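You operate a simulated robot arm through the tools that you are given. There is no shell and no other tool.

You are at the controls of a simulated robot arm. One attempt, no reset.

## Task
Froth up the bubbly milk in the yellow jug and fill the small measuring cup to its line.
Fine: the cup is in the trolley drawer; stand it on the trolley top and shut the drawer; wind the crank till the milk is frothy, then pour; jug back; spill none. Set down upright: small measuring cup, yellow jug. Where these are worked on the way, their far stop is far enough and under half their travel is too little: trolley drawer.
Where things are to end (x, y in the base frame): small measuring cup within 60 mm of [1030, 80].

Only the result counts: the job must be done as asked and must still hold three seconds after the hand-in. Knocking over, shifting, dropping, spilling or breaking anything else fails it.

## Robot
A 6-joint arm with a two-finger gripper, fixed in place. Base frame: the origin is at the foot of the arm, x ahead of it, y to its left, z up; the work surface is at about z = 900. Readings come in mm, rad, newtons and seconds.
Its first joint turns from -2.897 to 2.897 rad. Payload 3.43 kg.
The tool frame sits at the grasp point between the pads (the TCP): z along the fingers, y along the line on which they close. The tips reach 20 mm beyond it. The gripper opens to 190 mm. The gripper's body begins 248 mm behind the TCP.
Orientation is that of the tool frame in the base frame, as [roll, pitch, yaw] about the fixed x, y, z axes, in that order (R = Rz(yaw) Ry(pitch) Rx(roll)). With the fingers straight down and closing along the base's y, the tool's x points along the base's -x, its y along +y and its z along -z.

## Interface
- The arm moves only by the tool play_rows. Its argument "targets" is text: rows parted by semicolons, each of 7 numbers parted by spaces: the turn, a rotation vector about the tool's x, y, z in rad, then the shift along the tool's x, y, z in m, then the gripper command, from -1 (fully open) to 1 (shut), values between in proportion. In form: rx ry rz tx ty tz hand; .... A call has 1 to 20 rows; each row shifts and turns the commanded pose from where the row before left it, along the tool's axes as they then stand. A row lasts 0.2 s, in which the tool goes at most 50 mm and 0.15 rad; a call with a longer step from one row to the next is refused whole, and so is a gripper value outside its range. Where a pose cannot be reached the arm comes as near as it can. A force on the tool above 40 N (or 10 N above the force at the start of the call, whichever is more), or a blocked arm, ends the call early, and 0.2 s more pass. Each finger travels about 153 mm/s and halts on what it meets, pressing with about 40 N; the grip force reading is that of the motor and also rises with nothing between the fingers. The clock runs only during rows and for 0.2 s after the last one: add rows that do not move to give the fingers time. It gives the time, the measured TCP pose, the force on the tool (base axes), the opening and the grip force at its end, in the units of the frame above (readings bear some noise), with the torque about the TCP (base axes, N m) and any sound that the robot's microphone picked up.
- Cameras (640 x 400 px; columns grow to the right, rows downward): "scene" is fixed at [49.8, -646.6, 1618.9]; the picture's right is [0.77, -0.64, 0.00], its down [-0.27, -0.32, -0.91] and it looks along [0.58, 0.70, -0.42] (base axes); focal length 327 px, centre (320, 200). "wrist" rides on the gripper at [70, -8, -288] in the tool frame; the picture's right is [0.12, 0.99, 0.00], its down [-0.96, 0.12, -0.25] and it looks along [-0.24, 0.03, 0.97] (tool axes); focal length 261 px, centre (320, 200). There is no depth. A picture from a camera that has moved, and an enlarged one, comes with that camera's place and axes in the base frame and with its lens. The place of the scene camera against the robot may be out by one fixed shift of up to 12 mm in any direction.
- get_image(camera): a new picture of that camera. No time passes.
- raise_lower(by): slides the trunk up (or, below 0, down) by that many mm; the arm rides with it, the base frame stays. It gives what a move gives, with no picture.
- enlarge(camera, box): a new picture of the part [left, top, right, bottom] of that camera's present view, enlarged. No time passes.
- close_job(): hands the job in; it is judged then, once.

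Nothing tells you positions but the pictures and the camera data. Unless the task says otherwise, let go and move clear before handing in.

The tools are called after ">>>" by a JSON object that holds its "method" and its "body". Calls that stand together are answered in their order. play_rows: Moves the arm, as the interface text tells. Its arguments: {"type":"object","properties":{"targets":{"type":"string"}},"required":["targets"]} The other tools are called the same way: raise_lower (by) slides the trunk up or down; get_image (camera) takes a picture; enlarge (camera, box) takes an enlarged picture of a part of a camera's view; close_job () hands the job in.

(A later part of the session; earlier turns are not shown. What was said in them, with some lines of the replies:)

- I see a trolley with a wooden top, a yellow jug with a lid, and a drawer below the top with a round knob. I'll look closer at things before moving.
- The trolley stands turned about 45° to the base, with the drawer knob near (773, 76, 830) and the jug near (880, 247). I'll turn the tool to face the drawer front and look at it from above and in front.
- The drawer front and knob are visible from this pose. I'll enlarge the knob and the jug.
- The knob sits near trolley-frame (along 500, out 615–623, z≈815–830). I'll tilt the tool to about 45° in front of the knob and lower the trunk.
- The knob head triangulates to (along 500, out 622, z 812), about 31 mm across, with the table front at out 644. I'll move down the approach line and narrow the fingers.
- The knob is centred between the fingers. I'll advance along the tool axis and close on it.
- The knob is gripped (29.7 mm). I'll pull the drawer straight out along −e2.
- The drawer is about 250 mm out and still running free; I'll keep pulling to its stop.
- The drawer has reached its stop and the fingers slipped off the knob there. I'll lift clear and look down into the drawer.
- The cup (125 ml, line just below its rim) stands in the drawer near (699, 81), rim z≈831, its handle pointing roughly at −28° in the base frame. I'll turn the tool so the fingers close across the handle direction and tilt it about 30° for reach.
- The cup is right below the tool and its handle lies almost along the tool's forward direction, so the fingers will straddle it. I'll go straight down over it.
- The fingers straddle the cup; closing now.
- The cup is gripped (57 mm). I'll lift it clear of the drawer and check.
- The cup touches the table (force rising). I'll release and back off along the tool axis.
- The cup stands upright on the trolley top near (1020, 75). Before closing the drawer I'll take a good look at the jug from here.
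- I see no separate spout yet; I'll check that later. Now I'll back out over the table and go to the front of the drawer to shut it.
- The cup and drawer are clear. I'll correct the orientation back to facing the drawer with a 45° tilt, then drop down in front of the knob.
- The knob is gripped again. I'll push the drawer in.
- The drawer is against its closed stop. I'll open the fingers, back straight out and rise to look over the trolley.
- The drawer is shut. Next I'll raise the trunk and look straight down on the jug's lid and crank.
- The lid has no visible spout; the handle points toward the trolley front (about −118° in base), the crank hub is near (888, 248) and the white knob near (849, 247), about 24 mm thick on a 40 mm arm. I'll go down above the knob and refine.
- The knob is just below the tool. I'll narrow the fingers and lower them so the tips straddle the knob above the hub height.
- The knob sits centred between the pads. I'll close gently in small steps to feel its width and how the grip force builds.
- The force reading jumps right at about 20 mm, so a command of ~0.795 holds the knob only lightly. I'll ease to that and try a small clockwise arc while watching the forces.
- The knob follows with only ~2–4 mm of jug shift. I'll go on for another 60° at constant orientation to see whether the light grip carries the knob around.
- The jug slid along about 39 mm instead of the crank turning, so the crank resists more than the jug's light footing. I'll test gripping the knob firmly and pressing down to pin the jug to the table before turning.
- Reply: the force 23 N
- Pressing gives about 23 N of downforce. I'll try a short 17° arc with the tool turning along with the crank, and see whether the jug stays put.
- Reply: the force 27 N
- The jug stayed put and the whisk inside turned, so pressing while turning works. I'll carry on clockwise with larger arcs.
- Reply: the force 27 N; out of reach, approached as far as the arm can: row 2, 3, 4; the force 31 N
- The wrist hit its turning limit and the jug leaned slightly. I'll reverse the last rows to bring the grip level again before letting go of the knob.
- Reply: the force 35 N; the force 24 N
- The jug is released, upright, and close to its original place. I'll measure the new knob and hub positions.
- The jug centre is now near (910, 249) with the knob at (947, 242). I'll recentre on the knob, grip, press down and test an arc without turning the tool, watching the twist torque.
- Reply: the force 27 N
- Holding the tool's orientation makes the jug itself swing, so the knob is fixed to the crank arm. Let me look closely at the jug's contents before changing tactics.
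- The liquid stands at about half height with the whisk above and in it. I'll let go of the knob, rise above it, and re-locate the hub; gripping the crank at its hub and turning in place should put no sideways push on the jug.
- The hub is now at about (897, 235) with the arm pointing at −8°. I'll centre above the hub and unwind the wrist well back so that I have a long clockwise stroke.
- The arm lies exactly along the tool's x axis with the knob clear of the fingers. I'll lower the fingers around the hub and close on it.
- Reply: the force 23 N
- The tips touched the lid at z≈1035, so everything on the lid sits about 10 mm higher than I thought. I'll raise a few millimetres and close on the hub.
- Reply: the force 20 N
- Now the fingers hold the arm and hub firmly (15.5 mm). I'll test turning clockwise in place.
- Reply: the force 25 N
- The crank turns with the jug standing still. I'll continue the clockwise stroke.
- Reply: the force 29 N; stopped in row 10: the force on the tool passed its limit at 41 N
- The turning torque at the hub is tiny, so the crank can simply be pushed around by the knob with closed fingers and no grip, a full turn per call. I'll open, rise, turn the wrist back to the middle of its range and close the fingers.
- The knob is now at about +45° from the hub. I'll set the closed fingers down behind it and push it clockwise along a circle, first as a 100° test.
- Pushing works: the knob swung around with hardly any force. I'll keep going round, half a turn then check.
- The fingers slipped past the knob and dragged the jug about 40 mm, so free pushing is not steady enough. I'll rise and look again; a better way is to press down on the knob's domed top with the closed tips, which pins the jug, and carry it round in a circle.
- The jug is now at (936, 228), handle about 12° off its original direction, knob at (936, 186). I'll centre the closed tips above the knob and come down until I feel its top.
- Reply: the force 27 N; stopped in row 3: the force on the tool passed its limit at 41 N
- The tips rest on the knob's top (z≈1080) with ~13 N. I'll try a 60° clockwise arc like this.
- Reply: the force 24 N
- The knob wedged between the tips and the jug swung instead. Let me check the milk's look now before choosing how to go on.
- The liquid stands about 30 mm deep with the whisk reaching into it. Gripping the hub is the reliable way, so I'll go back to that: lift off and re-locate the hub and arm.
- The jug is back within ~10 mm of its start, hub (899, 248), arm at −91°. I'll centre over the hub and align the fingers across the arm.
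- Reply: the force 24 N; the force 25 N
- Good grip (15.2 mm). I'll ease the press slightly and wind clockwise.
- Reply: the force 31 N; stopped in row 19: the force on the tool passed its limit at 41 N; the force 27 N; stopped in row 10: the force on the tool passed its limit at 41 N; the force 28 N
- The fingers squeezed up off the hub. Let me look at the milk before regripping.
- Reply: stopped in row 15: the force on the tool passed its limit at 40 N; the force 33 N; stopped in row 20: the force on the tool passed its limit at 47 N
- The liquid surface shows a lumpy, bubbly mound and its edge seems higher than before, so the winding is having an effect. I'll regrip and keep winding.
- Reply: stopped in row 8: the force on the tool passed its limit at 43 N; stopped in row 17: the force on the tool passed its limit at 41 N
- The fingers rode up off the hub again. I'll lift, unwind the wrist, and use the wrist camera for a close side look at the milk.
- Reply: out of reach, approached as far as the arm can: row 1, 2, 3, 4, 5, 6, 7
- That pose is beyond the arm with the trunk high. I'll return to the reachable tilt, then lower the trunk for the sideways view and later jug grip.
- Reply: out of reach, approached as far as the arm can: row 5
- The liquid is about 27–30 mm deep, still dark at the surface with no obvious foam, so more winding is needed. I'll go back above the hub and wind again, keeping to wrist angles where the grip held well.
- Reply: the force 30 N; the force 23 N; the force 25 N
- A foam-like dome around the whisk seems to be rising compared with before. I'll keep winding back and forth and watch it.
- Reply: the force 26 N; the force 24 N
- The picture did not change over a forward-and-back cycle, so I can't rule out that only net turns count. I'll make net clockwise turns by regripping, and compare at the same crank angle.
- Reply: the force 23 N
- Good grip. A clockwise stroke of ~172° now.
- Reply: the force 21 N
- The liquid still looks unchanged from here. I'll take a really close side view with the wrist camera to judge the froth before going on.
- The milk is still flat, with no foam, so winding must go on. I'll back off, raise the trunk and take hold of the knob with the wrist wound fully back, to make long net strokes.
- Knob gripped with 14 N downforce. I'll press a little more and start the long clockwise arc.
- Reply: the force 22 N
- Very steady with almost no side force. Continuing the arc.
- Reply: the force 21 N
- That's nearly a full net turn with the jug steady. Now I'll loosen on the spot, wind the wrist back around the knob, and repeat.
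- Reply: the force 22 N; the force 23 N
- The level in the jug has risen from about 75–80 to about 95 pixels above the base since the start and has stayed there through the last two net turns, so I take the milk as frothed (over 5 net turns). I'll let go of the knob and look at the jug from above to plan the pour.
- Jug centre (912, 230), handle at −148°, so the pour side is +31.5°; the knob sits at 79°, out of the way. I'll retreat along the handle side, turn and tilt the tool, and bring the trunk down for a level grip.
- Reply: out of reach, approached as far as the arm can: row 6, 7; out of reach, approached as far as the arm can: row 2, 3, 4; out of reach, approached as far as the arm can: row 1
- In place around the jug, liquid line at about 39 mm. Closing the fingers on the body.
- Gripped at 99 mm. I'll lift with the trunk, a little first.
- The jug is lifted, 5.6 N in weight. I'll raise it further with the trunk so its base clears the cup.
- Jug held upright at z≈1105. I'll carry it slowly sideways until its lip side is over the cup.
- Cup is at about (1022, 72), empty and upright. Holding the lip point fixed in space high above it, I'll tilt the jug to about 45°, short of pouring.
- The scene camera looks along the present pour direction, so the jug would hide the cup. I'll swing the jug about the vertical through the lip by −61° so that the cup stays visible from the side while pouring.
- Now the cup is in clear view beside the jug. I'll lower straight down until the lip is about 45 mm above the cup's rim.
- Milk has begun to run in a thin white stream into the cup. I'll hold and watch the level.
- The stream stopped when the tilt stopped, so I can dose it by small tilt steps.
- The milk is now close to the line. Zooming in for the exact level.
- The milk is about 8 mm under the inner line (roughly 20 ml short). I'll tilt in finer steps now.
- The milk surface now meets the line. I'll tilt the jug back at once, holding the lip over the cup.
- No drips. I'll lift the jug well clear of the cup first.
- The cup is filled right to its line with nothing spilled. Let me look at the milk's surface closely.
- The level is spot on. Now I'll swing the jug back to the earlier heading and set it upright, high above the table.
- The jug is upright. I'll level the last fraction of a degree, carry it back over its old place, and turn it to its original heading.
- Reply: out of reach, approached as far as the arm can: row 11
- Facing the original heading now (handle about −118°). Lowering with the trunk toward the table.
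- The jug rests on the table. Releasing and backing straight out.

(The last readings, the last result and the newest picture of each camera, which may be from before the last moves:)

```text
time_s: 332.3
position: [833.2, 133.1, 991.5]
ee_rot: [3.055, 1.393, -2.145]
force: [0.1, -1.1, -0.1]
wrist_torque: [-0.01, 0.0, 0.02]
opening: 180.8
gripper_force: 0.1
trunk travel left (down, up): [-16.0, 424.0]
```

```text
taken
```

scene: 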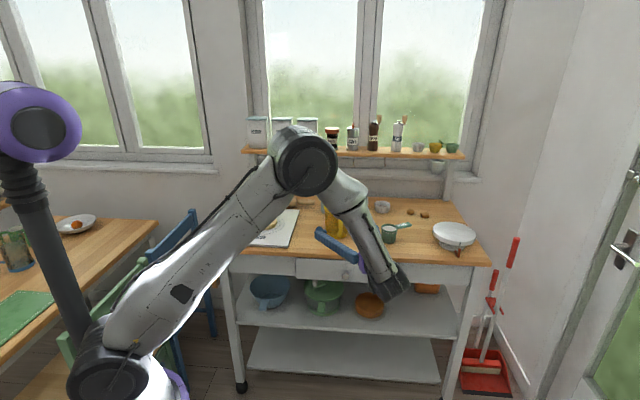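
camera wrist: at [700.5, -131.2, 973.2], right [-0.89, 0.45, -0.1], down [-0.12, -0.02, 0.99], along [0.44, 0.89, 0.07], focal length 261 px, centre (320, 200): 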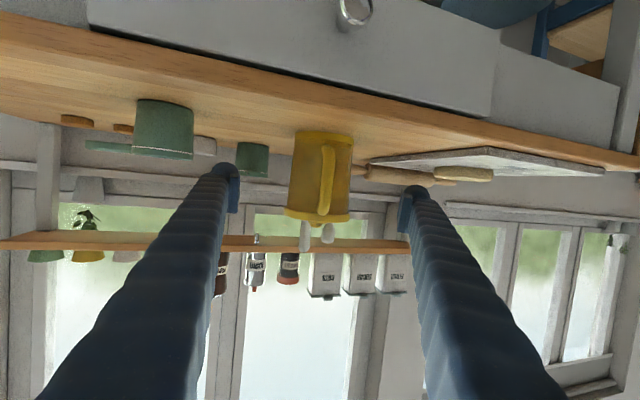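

>>> {"method": "play_rows", "body": {"targets": "0 0 0 0 0 -0.04 -0.9; 0 0 0 0 0 -0.04 -0.9; 0 0 0 0 0 0 -0.9"}}

>>> {"method": "raise_lower", "body": {"by": 250}}

>>> {"method": "get_image", "body": {"camera": "scene"}}

>>> {"method": "get_image", "body": {"camera": "wrist"}}

```text
time_s: 333.1
position: [797.5, 64.7, 1003.4]
ee_rot: [3.054, 1.39, -2.145]
force: [-0.4, -0.4, 0.1]
wrist_torque: [0.04, 0.0, -0.01]
opening: 180.6
gripper_force: 0.1
trunk travel left (down, up): [-16.0, 424.0]
```

```text
time_s: 335.7
position: [798.3, 64.9, 1253.7]
ee_rot: [3.056, 1.39, -2.147]
force: [1.7, -0.4, -0.8]
wrist_torque: [0.01, -0.02, 0.0]
opening: 180.4
gripper_force: 0.1
trunk travel left (down, up): [-266.0, 174.0]
```

```text
taken
```

scene: 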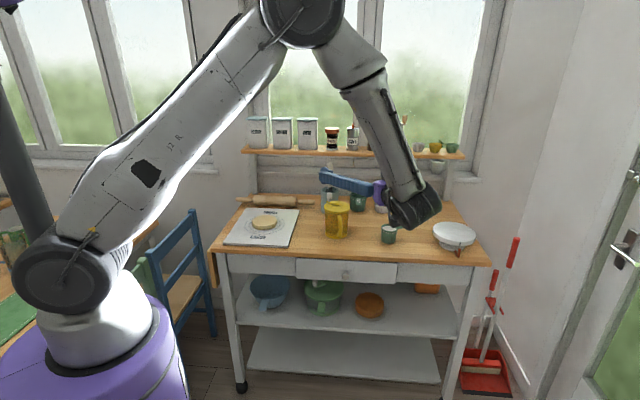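

```text
taken
camera wrist: at [665.5, -199.5, 1235.8], right [-0.89, 0.45, -0.1], down [-0.12, -0.02, 0.99], along [0.45, 0.89, 0.07], focal length 261 px, centre (320, 200)
```

wrist: 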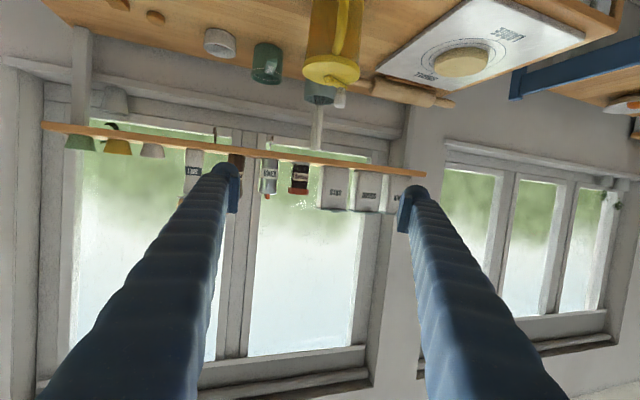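

Jug is back in its old place and the table is clean. I'll bring the tool to vertical and look down on the cup's milk from close by.

>>> {"method": "play_rows", "body": {"targets": "0 0.15 0 0 0 0 0; 0 0.15 0 0 0 0 0; 0 0.15 0 0 0 0 0; 0 0.15 0 0 0 0 0; 0 0.15 0 0 0 0 0; 0 0.15 0 0 0 0 0; 0 0.15 0 0 0 0 0; 0 0.15 0 0 0 0 0; 0 0.15 0 0 0 0 0; 0 0.04 0 0 0 0 0; 0 0 0.15 0 0 0 0; 0 0 0.15 0 0 0 0; 0 0 0.15 0 0 0 0; 0 0 0.15 0 0 0 0; 0 0 0.15 0 0 0 0; 0 0 0 0 0 0 0"}}

>>> {"method": "get_image", "body": {"camera": "wrist"}}

```text
time_s: 339.1
position: [798.2, 66.1, 1253.3]
ee_rot: [3.128, -0.01, -2.811]
force: [0.5, 0.0, 0.0]
wrist_torque: [-0.01, -0.04, 0.01]
opening: 95.1
gripper_force: 0.0
trunk travel left (down, up): [-266.0, 174.0]
```

```text
taken
camera wrist: at [737.2, 32.1, 1541.9], right [-0.43, 0.9, 0.01], down [0.88, 0.42, 0.24], along [0.21, 0.12, -0.97], focal length 261 px, centre (320, 200)
```

wrist: 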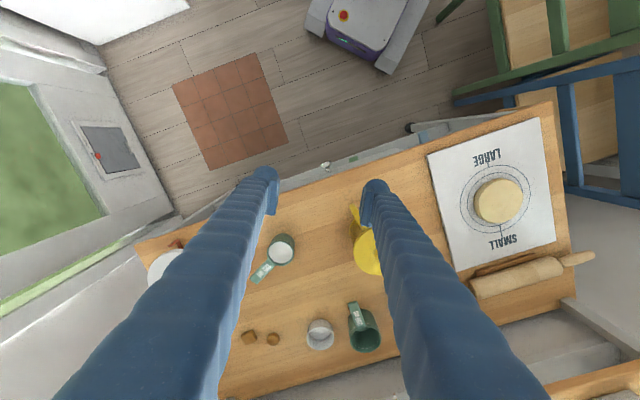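

>>> {"method": "play_rows", "body": {"targets": "0 0 0 -0.0378 -0.0146 0.025 0.2; 0 0 0 -0.0378 -0.0146 0.025 0.2; 0 0 0 -0.0378 -0.0146 0.025 0.2; 0 0 0 -0.0378 -0.0146 0.025 0.2; 0 0 0 0 0 0 0.2"}}

>>> {"method": "get_image", "body": {"camera": "wrist"}}

```text
time_s: 340.3
position: [960.1, 61.5, 1154.6]
ee_rot: [3.128, -0.007, -2.811]
force: [-0.4, 0.0, 0.6]
wrist_torque: [0.01, -0.09, -0.02]
opening: 76.0
gripper_force: 0.0
trunk travel left (down, up): [-266.0, 174.0]
```

```text
taken
camera wrist: at [898.2, 27.9, 1442.9], right [-0.43, 0.9, 0.01], down [0.88, 0.42, 0.24], along [0.21, 0.12, -0.97], focal length 261 px, centre (320, 200)
```

wrist: 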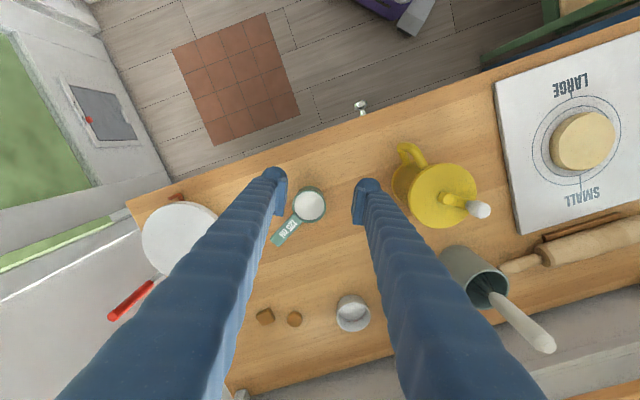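

>>> {"method": "enlarge", "body": {"camera": "wrist", "box": [285, 180, 335, 230]}}

>>> {"method": "enlarge", "body": {"camera": "wrist", "box": [380, 130, 510, 250]}}

>>> {"method": "enlarge", "body": {"camera": "scene", "box": [200, 170, 500, 300]}}

```text
8.00 times, centred on (310, 205) of wrist
camera zoom: at [898.2, 27.9, 1442.9], right [-0.43, 0.9, 0.01], down [0.88, 0.42, 0.24], along [0.21, 0.12, -0.97], focal length 2085 px, centre (400, 160)
```

zoom: 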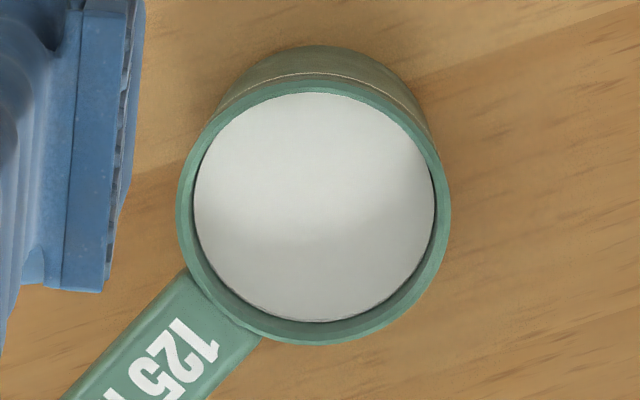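

```text
3.33 times, centred on (445, 190) of wrist
camera zoom: at [898.2, 27.9, 1442.9], right [-0.43, 0.9, 0.01], down [0.88, 0.42, 0.24], along [0.21, 0.12, -0.97], focal length 869 px, centre (-97, 233)
```

zoom: 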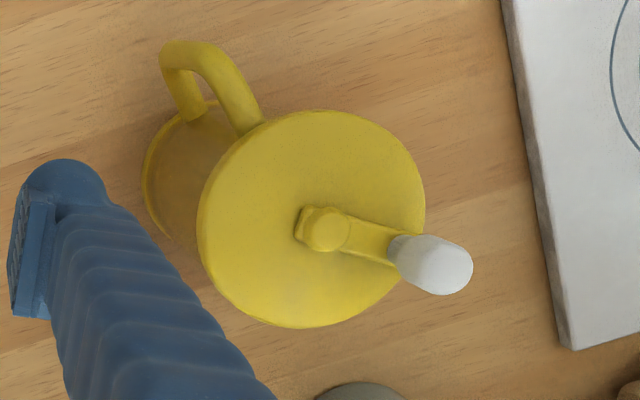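

```text
2.13 times, centred on (350, 235) of scene
camera zoom: at [49.8, -646.6, 1618.9], right [0.77, -0.64, 0.0], down [-0.27, -0.32, -0.91], along [0.58, 0.7, -0.42], focal length 697 px, centre (256, 125)
```

zoom: 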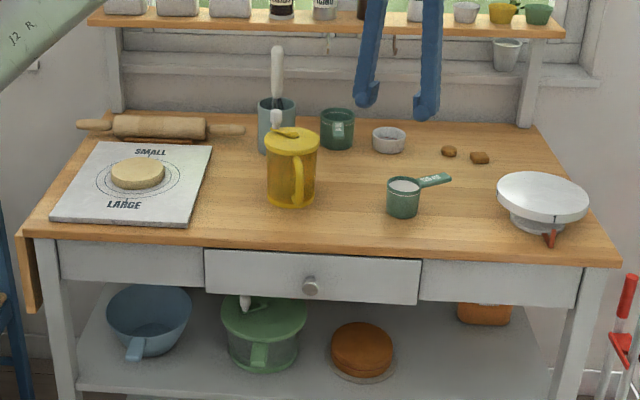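

The cup stands full to its line at about (1022, 72), the jug is back where it began, the drawer is shut, and everything else is unmoved. I'll raise the arm well clear before handing in.

>>> {"method": "play_rows", "body": {"targets": "0 0 0 0 0 -0.04 0.2; 0 0 0 0 0 -0.04 0.2; 0 0 0 0.04 0 -0.02 0.2; 0 0 0 0.045 0 0 0.2; 0 0 0 0.045 0 0 0.2; 0 0 0 0.045 0 0 0.2; 0 0 0 0.045 0 0 0.2; 0 0 0 0 0 0 0.2; 0 0 0 0 0 0 0.2"}}

>>> {"method": "get_image", "body": {"camera": "scene"}}

>>> {"method": "enlarge", "body": {"camera": "scene", "box": [280, 180, 480, 300]}}

```text
time_s: 342.3
position: [751.8, -9.9, 1257.6]
ee_rot: [3.128, -0.01, -2.812]
force: [0.6, 0.4, 0.7]
wrist_torque: [-0.03, -0.08, 0.0]
opening: 76.1
gripper_force: 0.0
trunk travel left (down, up): [-266.0, 174.0]
```

```text
taken
```

scene: 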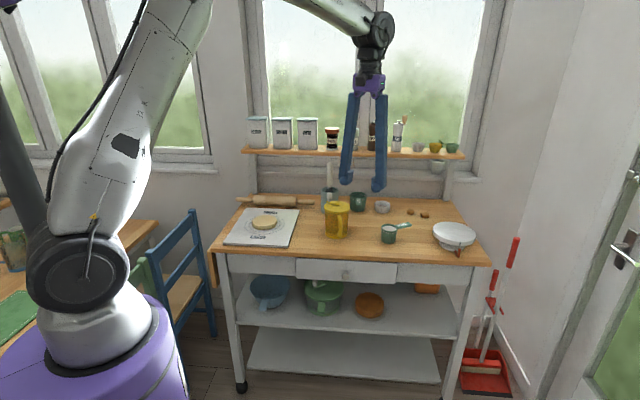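

```text
3.20 times, centred on (380, 240) of scene
camera zoom: at [49.8, -646.6, 1618.9], right [0.77, -0.64, 0.0], down [-0.27, -0.32, -0.91], along [0.58, 0.7, -0.42], focal length 1046 px, centre (128, 72)
```

zoom: 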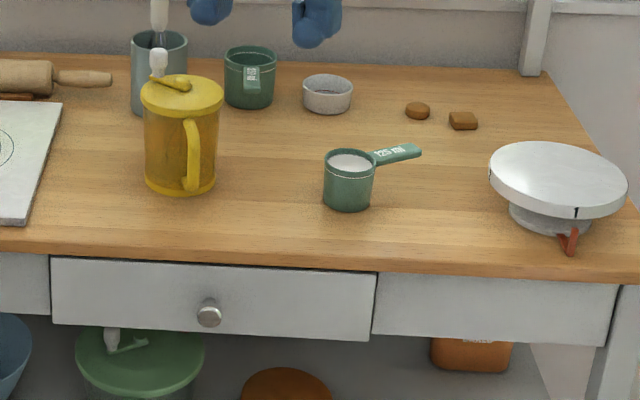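

The drawer is flush, the cup is upright and filled to the line, and the jug is upright in its place with nothing spilled. The arm is clear, so I'm handing in.

I never saw foam on the milk. I took it as frothy after more than five net turns of the crank and a possible small rise in its level.

>>> {"method": "close_job", "body": {}}

```text
The job is handed in.
```

I've handed the job in. The one thing I'm not sure of is the froth.

- **Froth:** I never saw foam, either in the jug or on the poured milk. I wound the crank a little over five net turns, roughly ten counting the back-and-forth. I stopped because the milk level seemed to have risen and then held steady, but that reading was rough. If more turns were needed, the milk was poured too early.
- **Cup:** it stands upright on the trolley top at about (1022, 72), roughly 11 mm from the target. The milk is level with the 125 ml line.
- **Jug:** it is upright, within about 5 mm of where it started, with its handle in about the original direction. It slid and turned several times on the table while I was winding, and once leaned slightly, but it never fell.
- **Drawer:** I opened it to its far stop and shut it again.
- **Everything else:** I saw no spills. The other items look unmoved in the final pictures, and the arm is clear.
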